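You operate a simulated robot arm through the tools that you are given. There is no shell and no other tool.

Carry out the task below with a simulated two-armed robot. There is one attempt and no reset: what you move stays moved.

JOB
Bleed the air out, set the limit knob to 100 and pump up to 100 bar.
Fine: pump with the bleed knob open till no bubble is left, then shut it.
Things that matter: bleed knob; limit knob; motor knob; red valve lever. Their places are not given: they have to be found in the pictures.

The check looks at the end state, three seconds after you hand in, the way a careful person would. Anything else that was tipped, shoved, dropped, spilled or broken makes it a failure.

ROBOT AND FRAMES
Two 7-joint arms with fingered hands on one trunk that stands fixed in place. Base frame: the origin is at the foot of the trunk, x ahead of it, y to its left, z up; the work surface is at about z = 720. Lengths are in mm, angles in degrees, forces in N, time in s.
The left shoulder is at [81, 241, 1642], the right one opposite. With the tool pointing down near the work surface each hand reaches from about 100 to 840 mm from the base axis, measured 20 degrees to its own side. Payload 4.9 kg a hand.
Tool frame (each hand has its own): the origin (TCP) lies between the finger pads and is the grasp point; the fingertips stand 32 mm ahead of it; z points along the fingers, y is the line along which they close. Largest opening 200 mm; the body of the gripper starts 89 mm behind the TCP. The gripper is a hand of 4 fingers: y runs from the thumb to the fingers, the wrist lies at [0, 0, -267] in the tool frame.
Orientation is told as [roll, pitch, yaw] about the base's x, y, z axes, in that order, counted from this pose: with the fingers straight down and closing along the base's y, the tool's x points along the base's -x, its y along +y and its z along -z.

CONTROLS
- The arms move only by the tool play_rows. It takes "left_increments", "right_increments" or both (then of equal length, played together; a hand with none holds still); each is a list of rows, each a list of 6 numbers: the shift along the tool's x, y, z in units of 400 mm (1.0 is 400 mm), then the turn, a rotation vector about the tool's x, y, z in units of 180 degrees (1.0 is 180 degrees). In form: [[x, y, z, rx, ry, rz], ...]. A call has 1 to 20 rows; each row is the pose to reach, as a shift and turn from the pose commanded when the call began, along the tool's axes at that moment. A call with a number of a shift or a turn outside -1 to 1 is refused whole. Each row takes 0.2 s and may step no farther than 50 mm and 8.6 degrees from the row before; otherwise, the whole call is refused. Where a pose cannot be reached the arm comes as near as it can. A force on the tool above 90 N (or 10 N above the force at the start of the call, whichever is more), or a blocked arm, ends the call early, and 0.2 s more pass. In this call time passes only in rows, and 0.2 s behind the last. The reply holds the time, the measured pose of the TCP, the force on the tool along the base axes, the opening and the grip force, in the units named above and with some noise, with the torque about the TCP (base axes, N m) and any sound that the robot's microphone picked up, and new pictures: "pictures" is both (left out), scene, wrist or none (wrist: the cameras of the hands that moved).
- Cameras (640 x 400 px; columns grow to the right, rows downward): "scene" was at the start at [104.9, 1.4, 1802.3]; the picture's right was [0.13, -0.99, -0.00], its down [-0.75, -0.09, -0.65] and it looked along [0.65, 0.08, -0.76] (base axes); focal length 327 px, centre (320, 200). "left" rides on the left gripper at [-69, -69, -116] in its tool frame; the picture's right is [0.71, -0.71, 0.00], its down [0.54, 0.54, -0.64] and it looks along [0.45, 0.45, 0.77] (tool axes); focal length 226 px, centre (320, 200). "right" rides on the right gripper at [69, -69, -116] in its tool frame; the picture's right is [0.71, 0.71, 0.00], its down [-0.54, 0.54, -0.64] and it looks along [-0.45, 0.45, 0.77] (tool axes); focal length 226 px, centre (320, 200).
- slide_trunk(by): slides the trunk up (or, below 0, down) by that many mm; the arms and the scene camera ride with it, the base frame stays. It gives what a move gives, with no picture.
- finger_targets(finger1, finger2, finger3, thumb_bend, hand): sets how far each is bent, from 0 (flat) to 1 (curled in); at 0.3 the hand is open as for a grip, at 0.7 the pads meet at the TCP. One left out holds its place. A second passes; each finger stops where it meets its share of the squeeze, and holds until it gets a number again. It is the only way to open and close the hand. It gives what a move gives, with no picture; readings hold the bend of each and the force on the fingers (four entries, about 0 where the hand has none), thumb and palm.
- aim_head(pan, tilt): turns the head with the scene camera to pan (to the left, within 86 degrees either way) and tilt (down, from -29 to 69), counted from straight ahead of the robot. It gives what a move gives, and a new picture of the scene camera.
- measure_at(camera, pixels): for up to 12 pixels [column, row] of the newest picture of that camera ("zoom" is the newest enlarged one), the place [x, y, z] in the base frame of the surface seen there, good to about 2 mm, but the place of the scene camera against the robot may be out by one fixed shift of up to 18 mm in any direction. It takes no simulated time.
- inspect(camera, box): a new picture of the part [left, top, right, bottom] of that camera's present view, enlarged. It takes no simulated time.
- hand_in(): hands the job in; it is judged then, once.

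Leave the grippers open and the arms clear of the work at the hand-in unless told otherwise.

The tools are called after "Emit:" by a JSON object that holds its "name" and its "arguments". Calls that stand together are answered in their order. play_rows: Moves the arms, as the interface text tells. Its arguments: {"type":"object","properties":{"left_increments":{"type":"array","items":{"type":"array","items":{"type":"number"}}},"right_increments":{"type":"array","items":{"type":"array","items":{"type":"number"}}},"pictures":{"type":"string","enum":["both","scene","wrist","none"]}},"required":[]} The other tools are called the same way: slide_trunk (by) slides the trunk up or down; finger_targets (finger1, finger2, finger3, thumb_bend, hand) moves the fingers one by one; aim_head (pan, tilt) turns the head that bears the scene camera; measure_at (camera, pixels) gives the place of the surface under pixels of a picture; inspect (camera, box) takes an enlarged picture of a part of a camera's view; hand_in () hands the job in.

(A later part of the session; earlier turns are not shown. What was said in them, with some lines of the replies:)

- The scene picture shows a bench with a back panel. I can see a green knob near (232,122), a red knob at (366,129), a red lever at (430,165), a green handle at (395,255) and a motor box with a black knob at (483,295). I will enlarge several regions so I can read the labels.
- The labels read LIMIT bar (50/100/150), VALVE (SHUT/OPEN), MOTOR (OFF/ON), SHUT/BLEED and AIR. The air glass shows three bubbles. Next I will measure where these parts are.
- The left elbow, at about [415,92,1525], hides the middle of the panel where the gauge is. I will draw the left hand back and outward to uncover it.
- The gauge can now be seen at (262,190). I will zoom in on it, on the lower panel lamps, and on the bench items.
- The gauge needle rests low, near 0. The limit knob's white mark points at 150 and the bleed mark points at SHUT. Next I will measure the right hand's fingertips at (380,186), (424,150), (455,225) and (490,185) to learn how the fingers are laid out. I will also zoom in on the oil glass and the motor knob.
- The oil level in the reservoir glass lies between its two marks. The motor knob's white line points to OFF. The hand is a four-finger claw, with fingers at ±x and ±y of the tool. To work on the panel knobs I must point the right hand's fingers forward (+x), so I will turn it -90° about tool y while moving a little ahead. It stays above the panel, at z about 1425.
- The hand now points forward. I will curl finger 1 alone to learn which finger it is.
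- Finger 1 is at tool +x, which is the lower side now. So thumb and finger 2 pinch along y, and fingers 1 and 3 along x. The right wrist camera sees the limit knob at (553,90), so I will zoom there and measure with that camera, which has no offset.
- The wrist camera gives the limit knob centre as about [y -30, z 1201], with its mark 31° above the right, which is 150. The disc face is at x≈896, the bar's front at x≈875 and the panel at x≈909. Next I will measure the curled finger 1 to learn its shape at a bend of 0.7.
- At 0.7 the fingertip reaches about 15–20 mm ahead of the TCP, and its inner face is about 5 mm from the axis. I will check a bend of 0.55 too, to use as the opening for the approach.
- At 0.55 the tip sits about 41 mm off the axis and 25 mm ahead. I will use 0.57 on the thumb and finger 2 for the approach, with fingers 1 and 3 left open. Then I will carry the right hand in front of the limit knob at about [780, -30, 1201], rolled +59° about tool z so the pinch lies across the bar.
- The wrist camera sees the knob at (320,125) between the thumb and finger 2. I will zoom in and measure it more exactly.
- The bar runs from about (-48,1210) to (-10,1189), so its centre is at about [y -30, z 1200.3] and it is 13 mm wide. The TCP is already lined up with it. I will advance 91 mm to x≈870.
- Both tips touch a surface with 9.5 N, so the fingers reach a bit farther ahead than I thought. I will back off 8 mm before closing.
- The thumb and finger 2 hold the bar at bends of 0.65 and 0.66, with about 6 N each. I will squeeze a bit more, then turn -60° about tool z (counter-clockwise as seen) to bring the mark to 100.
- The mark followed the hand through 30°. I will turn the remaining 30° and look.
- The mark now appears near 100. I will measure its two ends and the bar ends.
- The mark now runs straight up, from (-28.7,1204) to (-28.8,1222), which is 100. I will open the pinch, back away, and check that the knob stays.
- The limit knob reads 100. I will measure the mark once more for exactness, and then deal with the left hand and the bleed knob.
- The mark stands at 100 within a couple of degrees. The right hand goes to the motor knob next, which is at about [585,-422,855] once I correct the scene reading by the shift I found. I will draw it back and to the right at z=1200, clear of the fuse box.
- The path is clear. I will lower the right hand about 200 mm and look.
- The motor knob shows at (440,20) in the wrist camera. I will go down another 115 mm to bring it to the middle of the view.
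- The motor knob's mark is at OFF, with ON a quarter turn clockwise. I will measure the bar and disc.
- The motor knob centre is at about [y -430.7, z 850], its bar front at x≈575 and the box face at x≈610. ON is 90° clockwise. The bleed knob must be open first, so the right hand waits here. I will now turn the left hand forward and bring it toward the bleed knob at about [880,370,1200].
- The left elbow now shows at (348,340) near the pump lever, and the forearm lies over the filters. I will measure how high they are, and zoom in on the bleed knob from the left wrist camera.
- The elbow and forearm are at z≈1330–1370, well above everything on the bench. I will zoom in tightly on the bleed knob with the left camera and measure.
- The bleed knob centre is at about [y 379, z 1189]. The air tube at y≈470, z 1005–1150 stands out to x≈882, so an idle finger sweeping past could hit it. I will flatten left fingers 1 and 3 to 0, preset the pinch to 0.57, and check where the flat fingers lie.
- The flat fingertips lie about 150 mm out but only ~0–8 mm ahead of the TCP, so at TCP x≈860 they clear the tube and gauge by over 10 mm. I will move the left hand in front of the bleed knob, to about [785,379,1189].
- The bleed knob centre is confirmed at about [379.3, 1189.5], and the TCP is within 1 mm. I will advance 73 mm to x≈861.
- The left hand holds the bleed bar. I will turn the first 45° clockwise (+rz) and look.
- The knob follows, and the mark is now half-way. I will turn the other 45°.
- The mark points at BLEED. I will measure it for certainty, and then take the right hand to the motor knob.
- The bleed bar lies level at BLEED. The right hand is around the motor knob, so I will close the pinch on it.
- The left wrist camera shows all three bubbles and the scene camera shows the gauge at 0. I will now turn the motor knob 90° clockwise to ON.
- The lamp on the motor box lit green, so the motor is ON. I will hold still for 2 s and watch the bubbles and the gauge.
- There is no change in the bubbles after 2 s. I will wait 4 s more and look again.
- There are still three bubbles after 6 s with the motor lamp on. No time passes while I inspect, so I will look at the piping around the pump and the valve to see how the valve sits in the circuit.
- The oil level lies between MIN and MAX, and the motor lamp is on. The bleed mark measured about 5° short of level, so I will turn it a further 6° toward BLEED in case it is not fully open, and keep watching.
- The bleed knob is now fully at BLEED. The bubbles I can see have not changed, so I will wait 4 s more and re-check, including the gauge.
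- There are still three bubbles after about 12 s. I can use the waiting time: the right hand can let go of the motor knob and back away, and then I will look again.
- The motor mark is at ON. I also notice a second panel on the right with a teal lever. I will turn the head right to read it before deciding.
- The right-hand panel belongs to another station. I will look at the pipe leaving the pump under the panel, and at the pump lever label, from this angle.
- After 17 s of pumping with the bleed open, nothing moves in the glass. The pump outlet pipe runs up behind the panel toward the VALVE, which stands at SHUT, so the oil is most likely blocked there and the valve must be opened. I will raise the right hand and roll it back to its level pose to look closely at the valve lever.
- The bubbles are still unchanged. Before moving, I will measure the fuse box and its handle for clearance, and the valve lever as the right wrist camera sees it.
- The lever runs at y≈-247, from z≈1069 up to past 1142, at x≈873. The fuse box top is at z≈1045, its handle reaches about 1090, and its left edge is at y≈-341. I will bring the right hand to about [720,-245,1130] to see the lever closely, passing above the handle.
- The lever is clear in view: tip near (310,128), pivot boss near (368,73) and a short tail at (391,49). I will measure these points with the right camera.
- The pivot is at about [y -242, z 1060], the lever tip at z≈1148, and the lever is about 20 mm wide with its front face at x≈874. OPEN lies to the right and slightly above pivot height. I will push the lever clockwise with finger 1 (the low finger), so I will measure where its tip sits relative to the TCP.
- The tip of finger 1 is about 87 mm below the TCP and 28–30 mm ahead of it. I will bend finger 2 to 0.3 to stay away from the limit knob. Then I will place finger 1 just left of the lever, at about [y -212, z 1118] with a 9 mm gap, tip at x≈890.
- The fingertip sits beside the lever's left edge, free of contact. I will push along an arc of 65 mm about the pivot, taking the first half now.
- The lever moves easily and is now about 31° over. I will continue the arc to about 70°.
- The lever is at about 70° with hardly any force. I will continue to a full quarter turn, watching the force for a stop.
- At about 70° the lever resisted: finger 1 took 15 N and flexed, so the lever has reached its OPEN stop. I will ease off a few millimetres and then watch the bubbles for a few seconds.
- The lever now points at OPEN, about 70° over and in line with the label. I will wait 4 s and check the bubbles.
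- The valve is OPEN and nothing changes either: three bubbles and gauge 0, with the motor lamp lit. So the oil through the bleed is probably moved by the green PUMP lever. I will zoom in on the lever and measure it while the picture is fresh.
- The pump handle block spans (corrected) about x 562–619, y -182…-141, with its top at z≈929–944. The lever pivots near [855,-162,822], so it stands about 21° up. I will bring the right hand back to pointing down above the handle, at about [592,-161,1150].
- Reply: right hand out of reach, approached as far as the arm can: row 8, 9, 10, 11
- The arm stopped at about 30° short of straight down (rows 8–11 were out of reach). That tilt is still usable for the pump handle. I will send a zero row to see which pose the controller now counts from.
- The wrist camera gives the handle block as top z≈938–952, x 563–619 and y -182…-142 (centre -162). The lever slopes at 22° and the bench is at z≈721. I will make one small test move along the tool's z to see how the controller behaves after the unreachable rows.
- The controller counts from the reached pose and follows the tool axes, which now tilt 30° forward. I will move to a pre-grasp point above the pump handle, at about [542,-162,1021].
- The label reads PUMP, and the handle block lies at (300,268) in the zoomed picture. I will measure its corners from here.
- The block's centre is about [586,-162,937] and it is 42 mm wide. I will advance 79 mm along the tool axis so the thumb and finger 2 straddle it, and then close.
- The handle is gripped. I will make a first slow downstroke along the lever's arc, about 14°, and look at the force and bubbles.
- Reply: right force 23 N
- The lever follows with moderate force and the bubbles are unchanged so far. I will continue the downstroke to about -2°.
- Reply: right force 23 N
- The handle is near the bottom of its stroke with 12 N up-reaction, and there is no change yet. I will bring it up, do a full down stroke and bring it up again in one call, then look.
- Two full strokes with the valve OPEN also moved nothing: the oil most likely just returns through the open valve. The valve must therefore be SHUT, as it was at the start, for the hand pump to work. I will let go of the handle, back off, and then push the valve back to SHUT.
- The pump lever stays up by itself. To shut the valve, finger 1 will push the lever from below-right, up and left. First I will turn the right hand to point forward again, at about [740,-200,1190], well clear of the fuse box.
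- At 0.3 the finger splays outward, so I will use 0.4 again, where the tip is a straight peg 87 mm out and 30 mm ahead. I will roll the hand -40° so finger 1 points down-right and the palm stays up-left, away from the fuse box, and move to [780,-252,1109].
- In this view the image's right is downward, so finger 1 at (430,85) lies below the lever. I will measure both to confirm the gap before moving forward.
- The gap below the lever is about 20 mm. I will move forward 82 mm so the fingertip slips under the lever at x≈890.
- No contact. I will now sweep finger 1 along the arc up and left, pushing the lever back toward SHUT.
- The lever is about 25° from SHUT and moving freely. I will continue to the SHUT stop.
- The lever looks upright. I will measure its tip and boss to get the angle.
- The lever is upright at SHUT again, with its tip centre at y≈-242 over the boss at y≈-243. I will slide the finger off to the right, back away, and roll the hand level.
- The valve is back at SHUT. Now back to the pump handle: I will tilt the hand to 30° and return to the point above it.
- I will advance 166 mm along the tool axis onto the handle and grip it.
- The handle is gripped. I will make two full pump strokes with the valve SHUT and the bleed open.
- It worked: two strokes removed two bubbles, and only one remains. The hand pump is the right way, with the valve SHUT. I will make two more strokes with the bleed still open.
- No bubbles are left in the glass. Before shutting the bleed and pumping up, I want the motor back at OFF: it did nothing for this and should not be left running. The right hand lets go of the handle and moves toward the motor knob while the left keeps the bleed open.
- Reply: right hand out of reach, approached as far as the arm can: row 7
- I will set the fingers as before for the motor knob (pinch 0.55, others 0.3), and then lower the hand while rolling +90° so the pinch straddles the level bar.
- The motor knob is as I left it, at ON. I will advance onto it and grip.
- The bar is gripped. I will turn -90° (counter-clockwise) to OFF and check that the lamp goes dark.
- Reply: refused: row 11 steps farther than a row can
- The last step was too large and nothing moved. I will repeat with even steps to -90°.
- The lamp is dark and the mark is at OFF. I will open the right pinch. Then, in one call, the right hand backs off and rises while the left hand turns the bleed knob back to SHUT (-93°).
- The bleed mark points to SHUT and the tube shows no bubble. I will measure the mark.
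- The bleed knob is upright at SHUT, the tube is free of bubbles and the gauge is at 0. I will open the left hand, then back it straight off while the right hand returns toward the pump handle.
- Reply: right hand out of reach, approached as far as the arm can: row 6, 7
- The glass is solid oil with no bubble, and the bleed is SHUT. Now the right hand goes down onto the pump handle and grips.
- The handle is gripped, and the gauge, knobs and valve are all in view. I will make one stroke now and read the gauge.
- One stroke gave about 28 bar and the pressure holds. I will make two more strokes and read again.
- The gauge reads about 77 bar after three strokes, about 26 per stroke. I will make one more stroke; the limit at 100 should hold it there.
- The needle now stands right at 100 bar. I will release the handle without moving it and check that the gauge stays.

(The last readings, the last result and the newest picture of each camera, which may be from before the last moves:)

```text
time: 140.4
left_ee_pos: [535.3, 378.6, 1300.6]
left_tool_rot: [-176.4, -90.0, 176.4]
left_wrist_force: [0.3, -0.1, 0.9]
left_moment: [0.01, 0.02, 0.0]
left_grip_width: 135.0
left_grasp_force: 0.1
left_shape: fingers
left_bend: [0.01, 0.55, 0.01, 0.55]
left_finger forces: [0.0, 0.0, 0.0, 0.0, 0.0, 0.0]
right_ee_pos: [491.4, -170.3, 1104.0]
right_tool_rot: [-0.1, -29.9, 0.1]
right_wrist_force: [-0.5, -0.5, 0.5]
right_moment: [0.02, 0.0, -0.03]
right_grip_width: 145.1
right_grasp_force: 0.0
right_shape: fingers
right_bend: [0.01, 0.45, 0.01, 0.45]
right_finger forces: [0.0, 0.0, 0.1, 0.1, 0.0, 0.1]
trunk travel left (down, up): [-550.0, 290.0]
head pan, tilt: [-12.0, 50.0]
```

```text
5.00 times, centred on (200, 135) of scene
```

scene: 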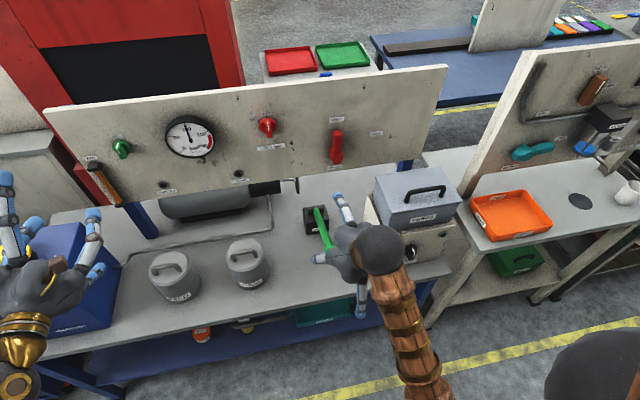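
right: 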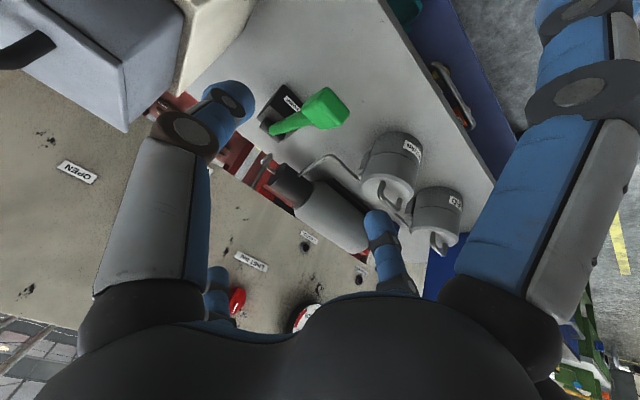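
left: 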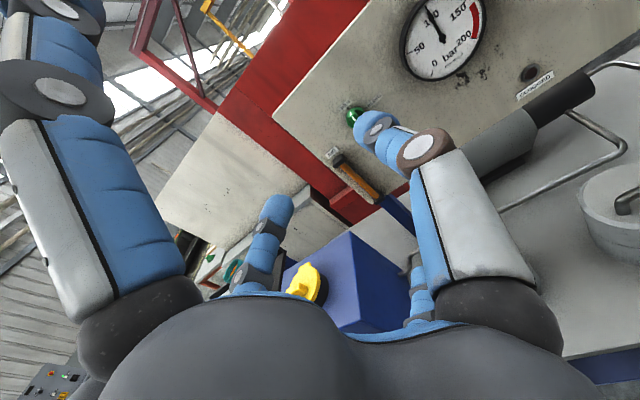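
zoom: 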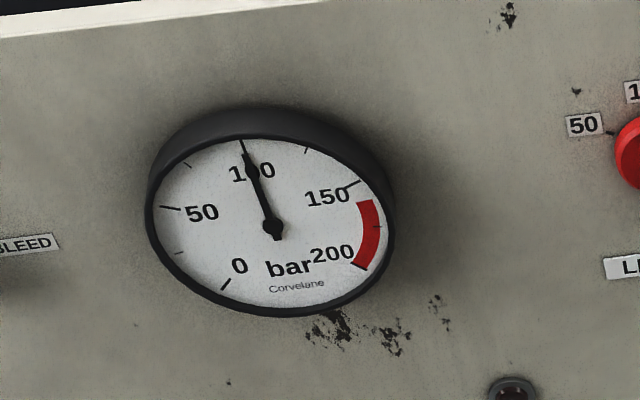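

The gauge holds at 100 bar. I will draw the right hand up and away and set both hands open.

Emit:
{"name": "play_rows", "arguments": {"right_increments": [[-0.01, -0.0375, -0.067, 0, 0, 0], [-0.019, -0.075, -0.133, 0, 0, 0], [-0.029, -0.1125, -0.2, 0, 0, 0], [-0.0385, -0.15, -0.2665, 0, 0, 0]], "pictures": "none"}}

Emit:
{"name": "finger_targets", "arguments": {"hand": "right", "finger1": 0.3, "finger2": 0.3, "finger3": 0.3, "thumb_bend": 0.3}}

Emit:
{"name": "finger_targets", "arguments": {"hand": "left", "finger1": 0.3, "finger2": 0.3, "finger3": 0.3, "thumb_bend": 0.3}}

Emit:
{"name": "aim_head", "arguments": {"pan": -2, "tilt": 44}}

Emit:
{"name": "inspect", "arguments": {"camera": "scene", "box": [130, 120, 310, 240]}}

Emit:
{"name": "inspect", "arguments": {"camera": "scene", "box": [300, 120, 500, 250]}}

Emit:
{"name": "inspect", "arguments": {"camera": "scene", "box": [340, 220, 540, 350]}}

```text
time: 141.4
left_ee_pos: [537.7, 380.0, 1299.4]
left_tool_rot: [-10.6, -89.9, 10.7]
left_wrist_force: [0.3, -0.5, 0.3]
left_moment: [0.04, 0.0, 0.01]
left_grip_width: 135.2
left_grasp_force: 0.2
left_shape: fingers
left_bend: [0.01, 0.55, 0.01, 0.55]
left_finger forces: [0.0, 0.0, 0.1, 0.1, 0.1, 0.0]
right_ee_pos: [511.4, -210.4, 1167.0]
right_tool_rot: [-0.1, -29.9, 0.0]
right_wrist_force: [0.2, 0.2, 0.1]
right_moment: [-0.02, -0.01, -0.02]
right_grip_width: 145.0
right_grasp_force: 0.2
right_shape: fingers
right_bend: [0.01, 0.45, 0.01, 0.45]
right_finger forces: [0.0, 0.0, 0.0, 0.0, 0.1, 0.0]
right hand out of reach, approached as far as the arm can: row 2, 3, 4
trunk travel left (down, up): [-550.0, 290.0]
head pan, tilt: [-12.0, 50.0]
```

```text
time: 142.4
left_ee_pos: [536.8, 378.0, 1299.3]
left_tool_rot: [-25.3, -90.0, 25.2]
left_wrist_force: [-0.7, 0.2, 0.0]
left_moment: [0.03, -0.01, -0.02]
left_grip_width: 135.3
left_grasp_force: 0.0
left_shape: fingers
left_bend: [0.01, 0.55, 0.01, 0.55]
left_finger forces: [0.1, 0.0, 0.1, 0.1, 0.1, 0.0]
right_ee_pos: [511.1, -210.1, 1166.6]
right_tool_rot: [-0.1, -30.0, 0.0]
right_wrist_force: [-0.1, 0.7, 0.5]
right_moment: [0.01, 0.0, 0.02]
right_grip_width: 140.5
right_grasp_force: 0.0
right_shape: fingers
right_bend: [0.3, 0.3, 0.3, 0.3]
right_finger forces: [0.0, 0.0, 0.1, 0.0, 0.1, 0.1]
trunk travel left (down, up): [-550.0, 290.0]
head pan, tilt: [-12.0, 50.0]
```

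```text
time: 143.4
left_ee_pos: [536.9, 378.4, 1300.7]
left_tool_rot: [-72.7, -90.0, 72.6]
left_wrist_force: [0.5, 0.6, -0.1]
left_moment: [0.01, 0.01, 0.03]
left_grip_width: 140.4
left_grasp_force: 0.1
left_shape: fingers
left_bend: [0.3, 0.3, 0.3, 0.3]
left_finger forces: [0.0, 0.1, 0.0, 0.0, 0.0, 0.0]
right_ee_pos: [509.7, -210.6, 1168.2]
right_tool_rot: [-0.1, -30.0, 0.0]
right_wrist_force: [-0.6, 0.9, -0.3]
right_moment: [-0.02, -0.05, 0.0]
right_grip_width: 140.4
right_grasp_force: 0.0
right_shape: fingers
right_bend: [0.3, 0.3, 0.3, 0.3]
right_finger forces: [0.0, 0.1, 0.0, 0.0, 0.0, 0.0]
trunk travel left (down, up): [-550.0, 290.0]
head pan, tilt: [-12.0, 50.0]
```

```text
time: 144.1
left_ee_pos: [536.9, 379.9, 1300.5]
left_tool_rot: [-53.9, -90.0, 53.9]
left_wrist_force: [0.1, 0.1, -0.2]
left_moment: [0.01, 0.01, -0.02]
left_grip_width: 140.5
left_grasp_force: 0.1
left_shape: fingers
left_bend: [0.3, 0.3, 0.3, 0.3]
left_finger forces: [0.0, 0.1, 0.1, 0.1, 0.0, 0.1]
right_ee_pos: [510.2, -209.6, 1168.2]
right_tool_rot: [-0.2, -30.0, 0.0]
right_wrist_force: [0.7, -0.6, -0.4]
right_moment: [-0.01, 0.03, -0.02]
right_grip_width: 140.2
right_grasp_force: 0.1
right_shape: fingers
right_bend: [0.3, 0.3, 0.3, 0.3]
right_finger forces: [0.1, 0.0, 0.0, 0.0, 0.0, 0.0]
trunk travel left (down, up): [-550.0, 290.0]
head pan, tilt: [-2.0, 44.0]
```

scene: 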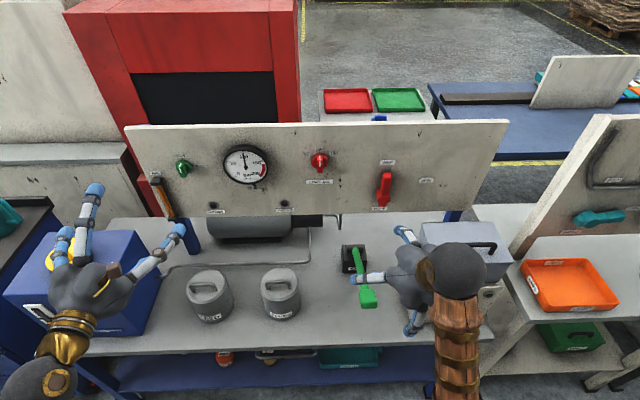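

```text
3.33 times, centred on (220, 180) of scene
```

zoom: 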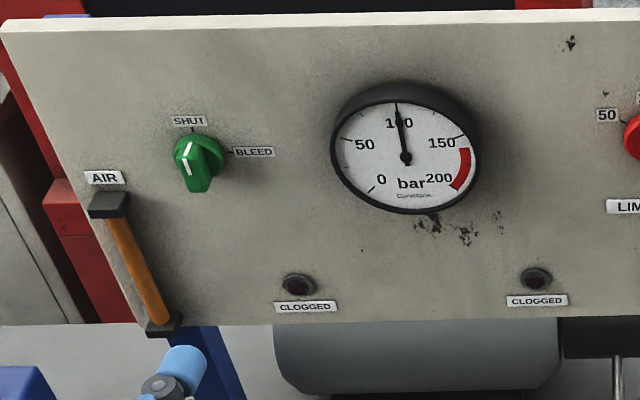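

```text
3.08 times, centred on (400, 185) of scene
```

zoom: 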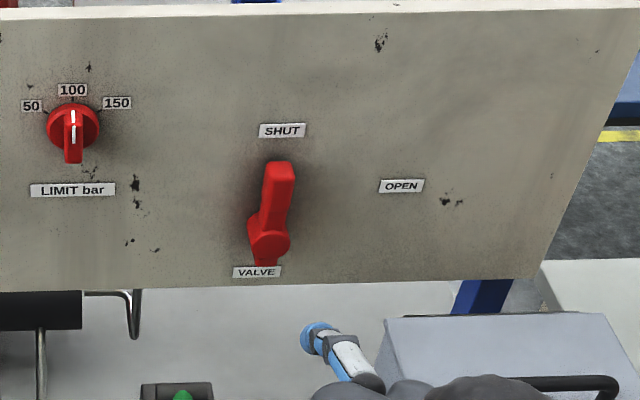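

```text
3.08 times, centred on (440, 285) of scene
```

zoom: 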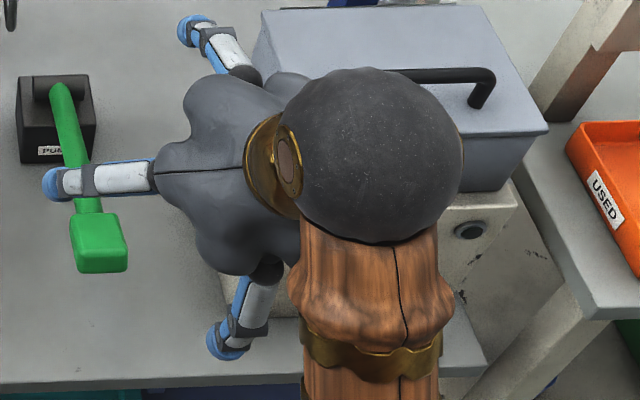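

In the enlarged pictures the gauge is at 100 bar, the limit mark at 100, the bleed at SHUT and the valve at SHUT. The motor lamp is dark and the air glass is free of bubbles. I will draw both hands a little farther back from the bench and take a last look.

Emit:
{"name": "play_rows", "arguments": {"left_increments": [[0, 0, -0.02, 0, 0, 0], [0, 0, -0.04, 0, 0, 0], [0, 0, -0.06, 0, 0, 0], [0, 0, -0.08, 0, 0, 0], [0, 0, -0.1, 0, 0, 0], [0, 0, -0.12, 0, 0, 0], [0, 0, -0.14, 0, 0, 0], [0, 0, -0.15, 0, 0, 0]], "right_increments": [[0.019, -0.044, -0.011, 0, -0.0417, 0], [0.038, -0.0875, -0.022, 0, -0.0833, 0], [0.057, -0.131, -0.033, 0, -0.125, 0], [0.076, -0.175, -0.044, 0, -0.1667, 0], [0.095, -0.219, -0.055, 0, -0.2083, 0], [0.114, -0.2625, -0.066, 0, -0.25, 0], [0.133, -0.306, -0.077, 0, -0.2917, 0], [0.1515, -0.35, -0.0875, 0, -0.3333, 0]], "pictures": "both"}}

Emit:
{"name": "inspect", "arguments": {"camera": "scene", "box": [130, 120, 310, 240]}}

Emit:
{"name": "inspect", "arguments": {"camera": "scene", "box": [340, 220, 540, 350]}}

```text
time: 145.9
left_ee_pos: [498.2, 392.9, 1282.6]
left_tool_rot: [-132.8, -89.8, 132.7]
left_wrist_force: [0.3, -0.2, -0.4]
left_moment: [-0.01, -0.01, 0.0]
left_grip_width: 140.3
left_grasp_force: 0.2
left_shape: fingers
left_bend: [0.3, 0.3, 0.3, 0.3]
left_finger forces: [0.0, 0.0, 0.0, 0.1, 0.0, 0.0]
left hand out of reach, approached as far as the arm can: row 2, 3, 4, 5, 6, 7, 8
right_ee_pos: [444.5, -351.9, 1165.9]
right_tool_rot: [-70.0, -89.8, 69.9]
right_wrist_force: [0.4, 0.1, 0.0]
right_moment: [-0.04, -0.02, -0.01]
right_grip_width: 140.4
right_grasp_force: 0.1
right_shape: fingers
right_bend: [0.3, 0.3, 0.3, 0.3]
right_finger forces: [0.0, 0.0, 0.0, 0.0, 0.0, 0.0]
right hand out of reach, approached as far as the arm can: row 1, 2, 3, 4, 5
trunk travel left (down, up): [-550.0, 290.0]
head pan, tilt: [-2.0, 44.0]
```

scene: 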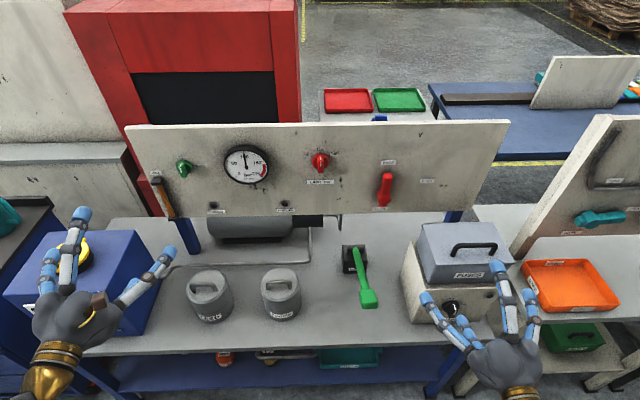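
right: 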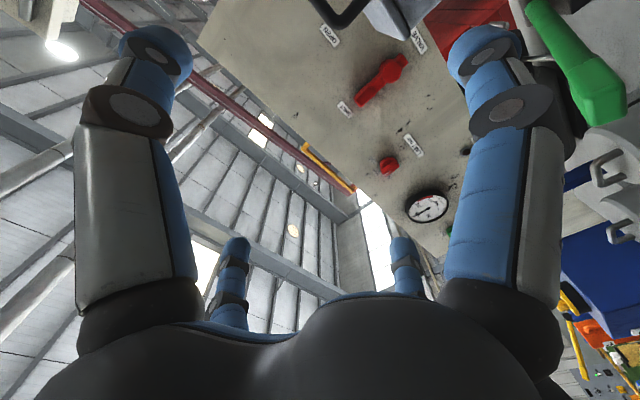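
left: 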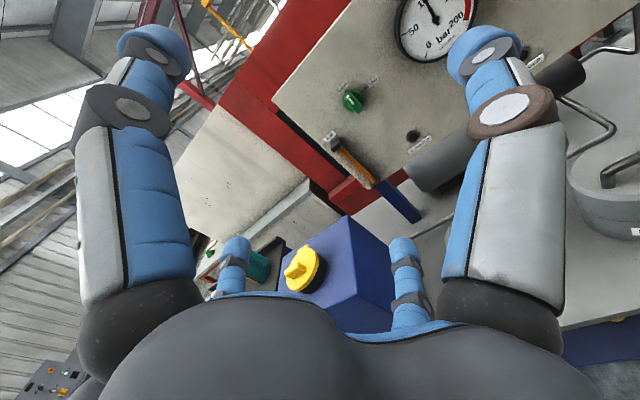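

```text
3.33 times, centred on (220, 180) of scene
```

zoom: 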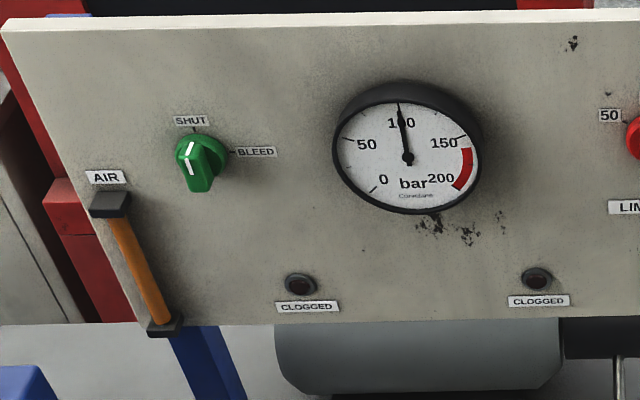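

```text
3.08 times, centred on (440, 285) of scene
```

zoom: 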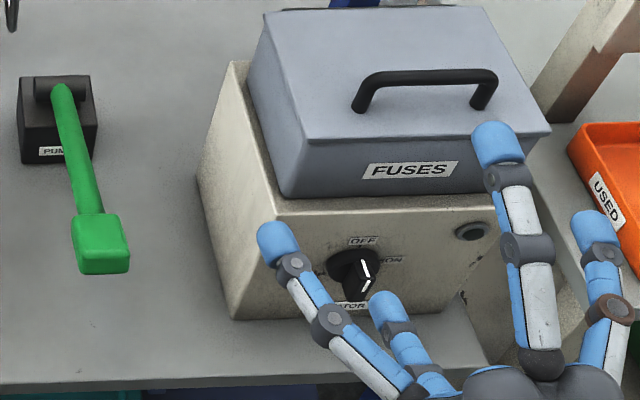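

Everything is in its end state:
- **Gauge:** steady at 100 bar.
- **Limit knob:** at 100.
- **Bleed knob:** SHUT, with no bubble in the glass.
- **Valve lever:** SHUT.
- **Motor:** OFF, lamp dark.
- **Fuse box and filters:** where they were.
- **Hands:** open and clear of the work.

I am handing the job in.

Emit:
{"name": "hand_in", "arguments": {}}

```text
The job is handed in.
```

I bled the air out, set the limit knob to 100, and pumped up to 100 bar. The gauge was still at 100 when I handed the job in, about 8 seconds after the last stroke.

- **Bleed:** no bubble is left in the air glass, and the bleed knob is back at SHUT.
- **Limit knob:** measured within about 3° of the 100 mark; the gauge stopped at 100 on the last stroke.
- **Motor knob:** OFF, with its lamp dark.
- **Red valve lever:** SHUT.

Two things were not straightforward:

- **Motor and valve moved and put back:** I first ran the motor with the bleed open, and then also opened the valve. Neither moved the bubbles, so both went back to where they started. The motor ran for about 80 seconds in all.
- **Pumped by hand:** the green PUMP lever, with the valve shut, cleared the bubbles and then built the pressure. It was not on your list of things that matter.

In the last pictures nothing looked tipped, shoved or spilled. Both hands are open and clear of the bench.
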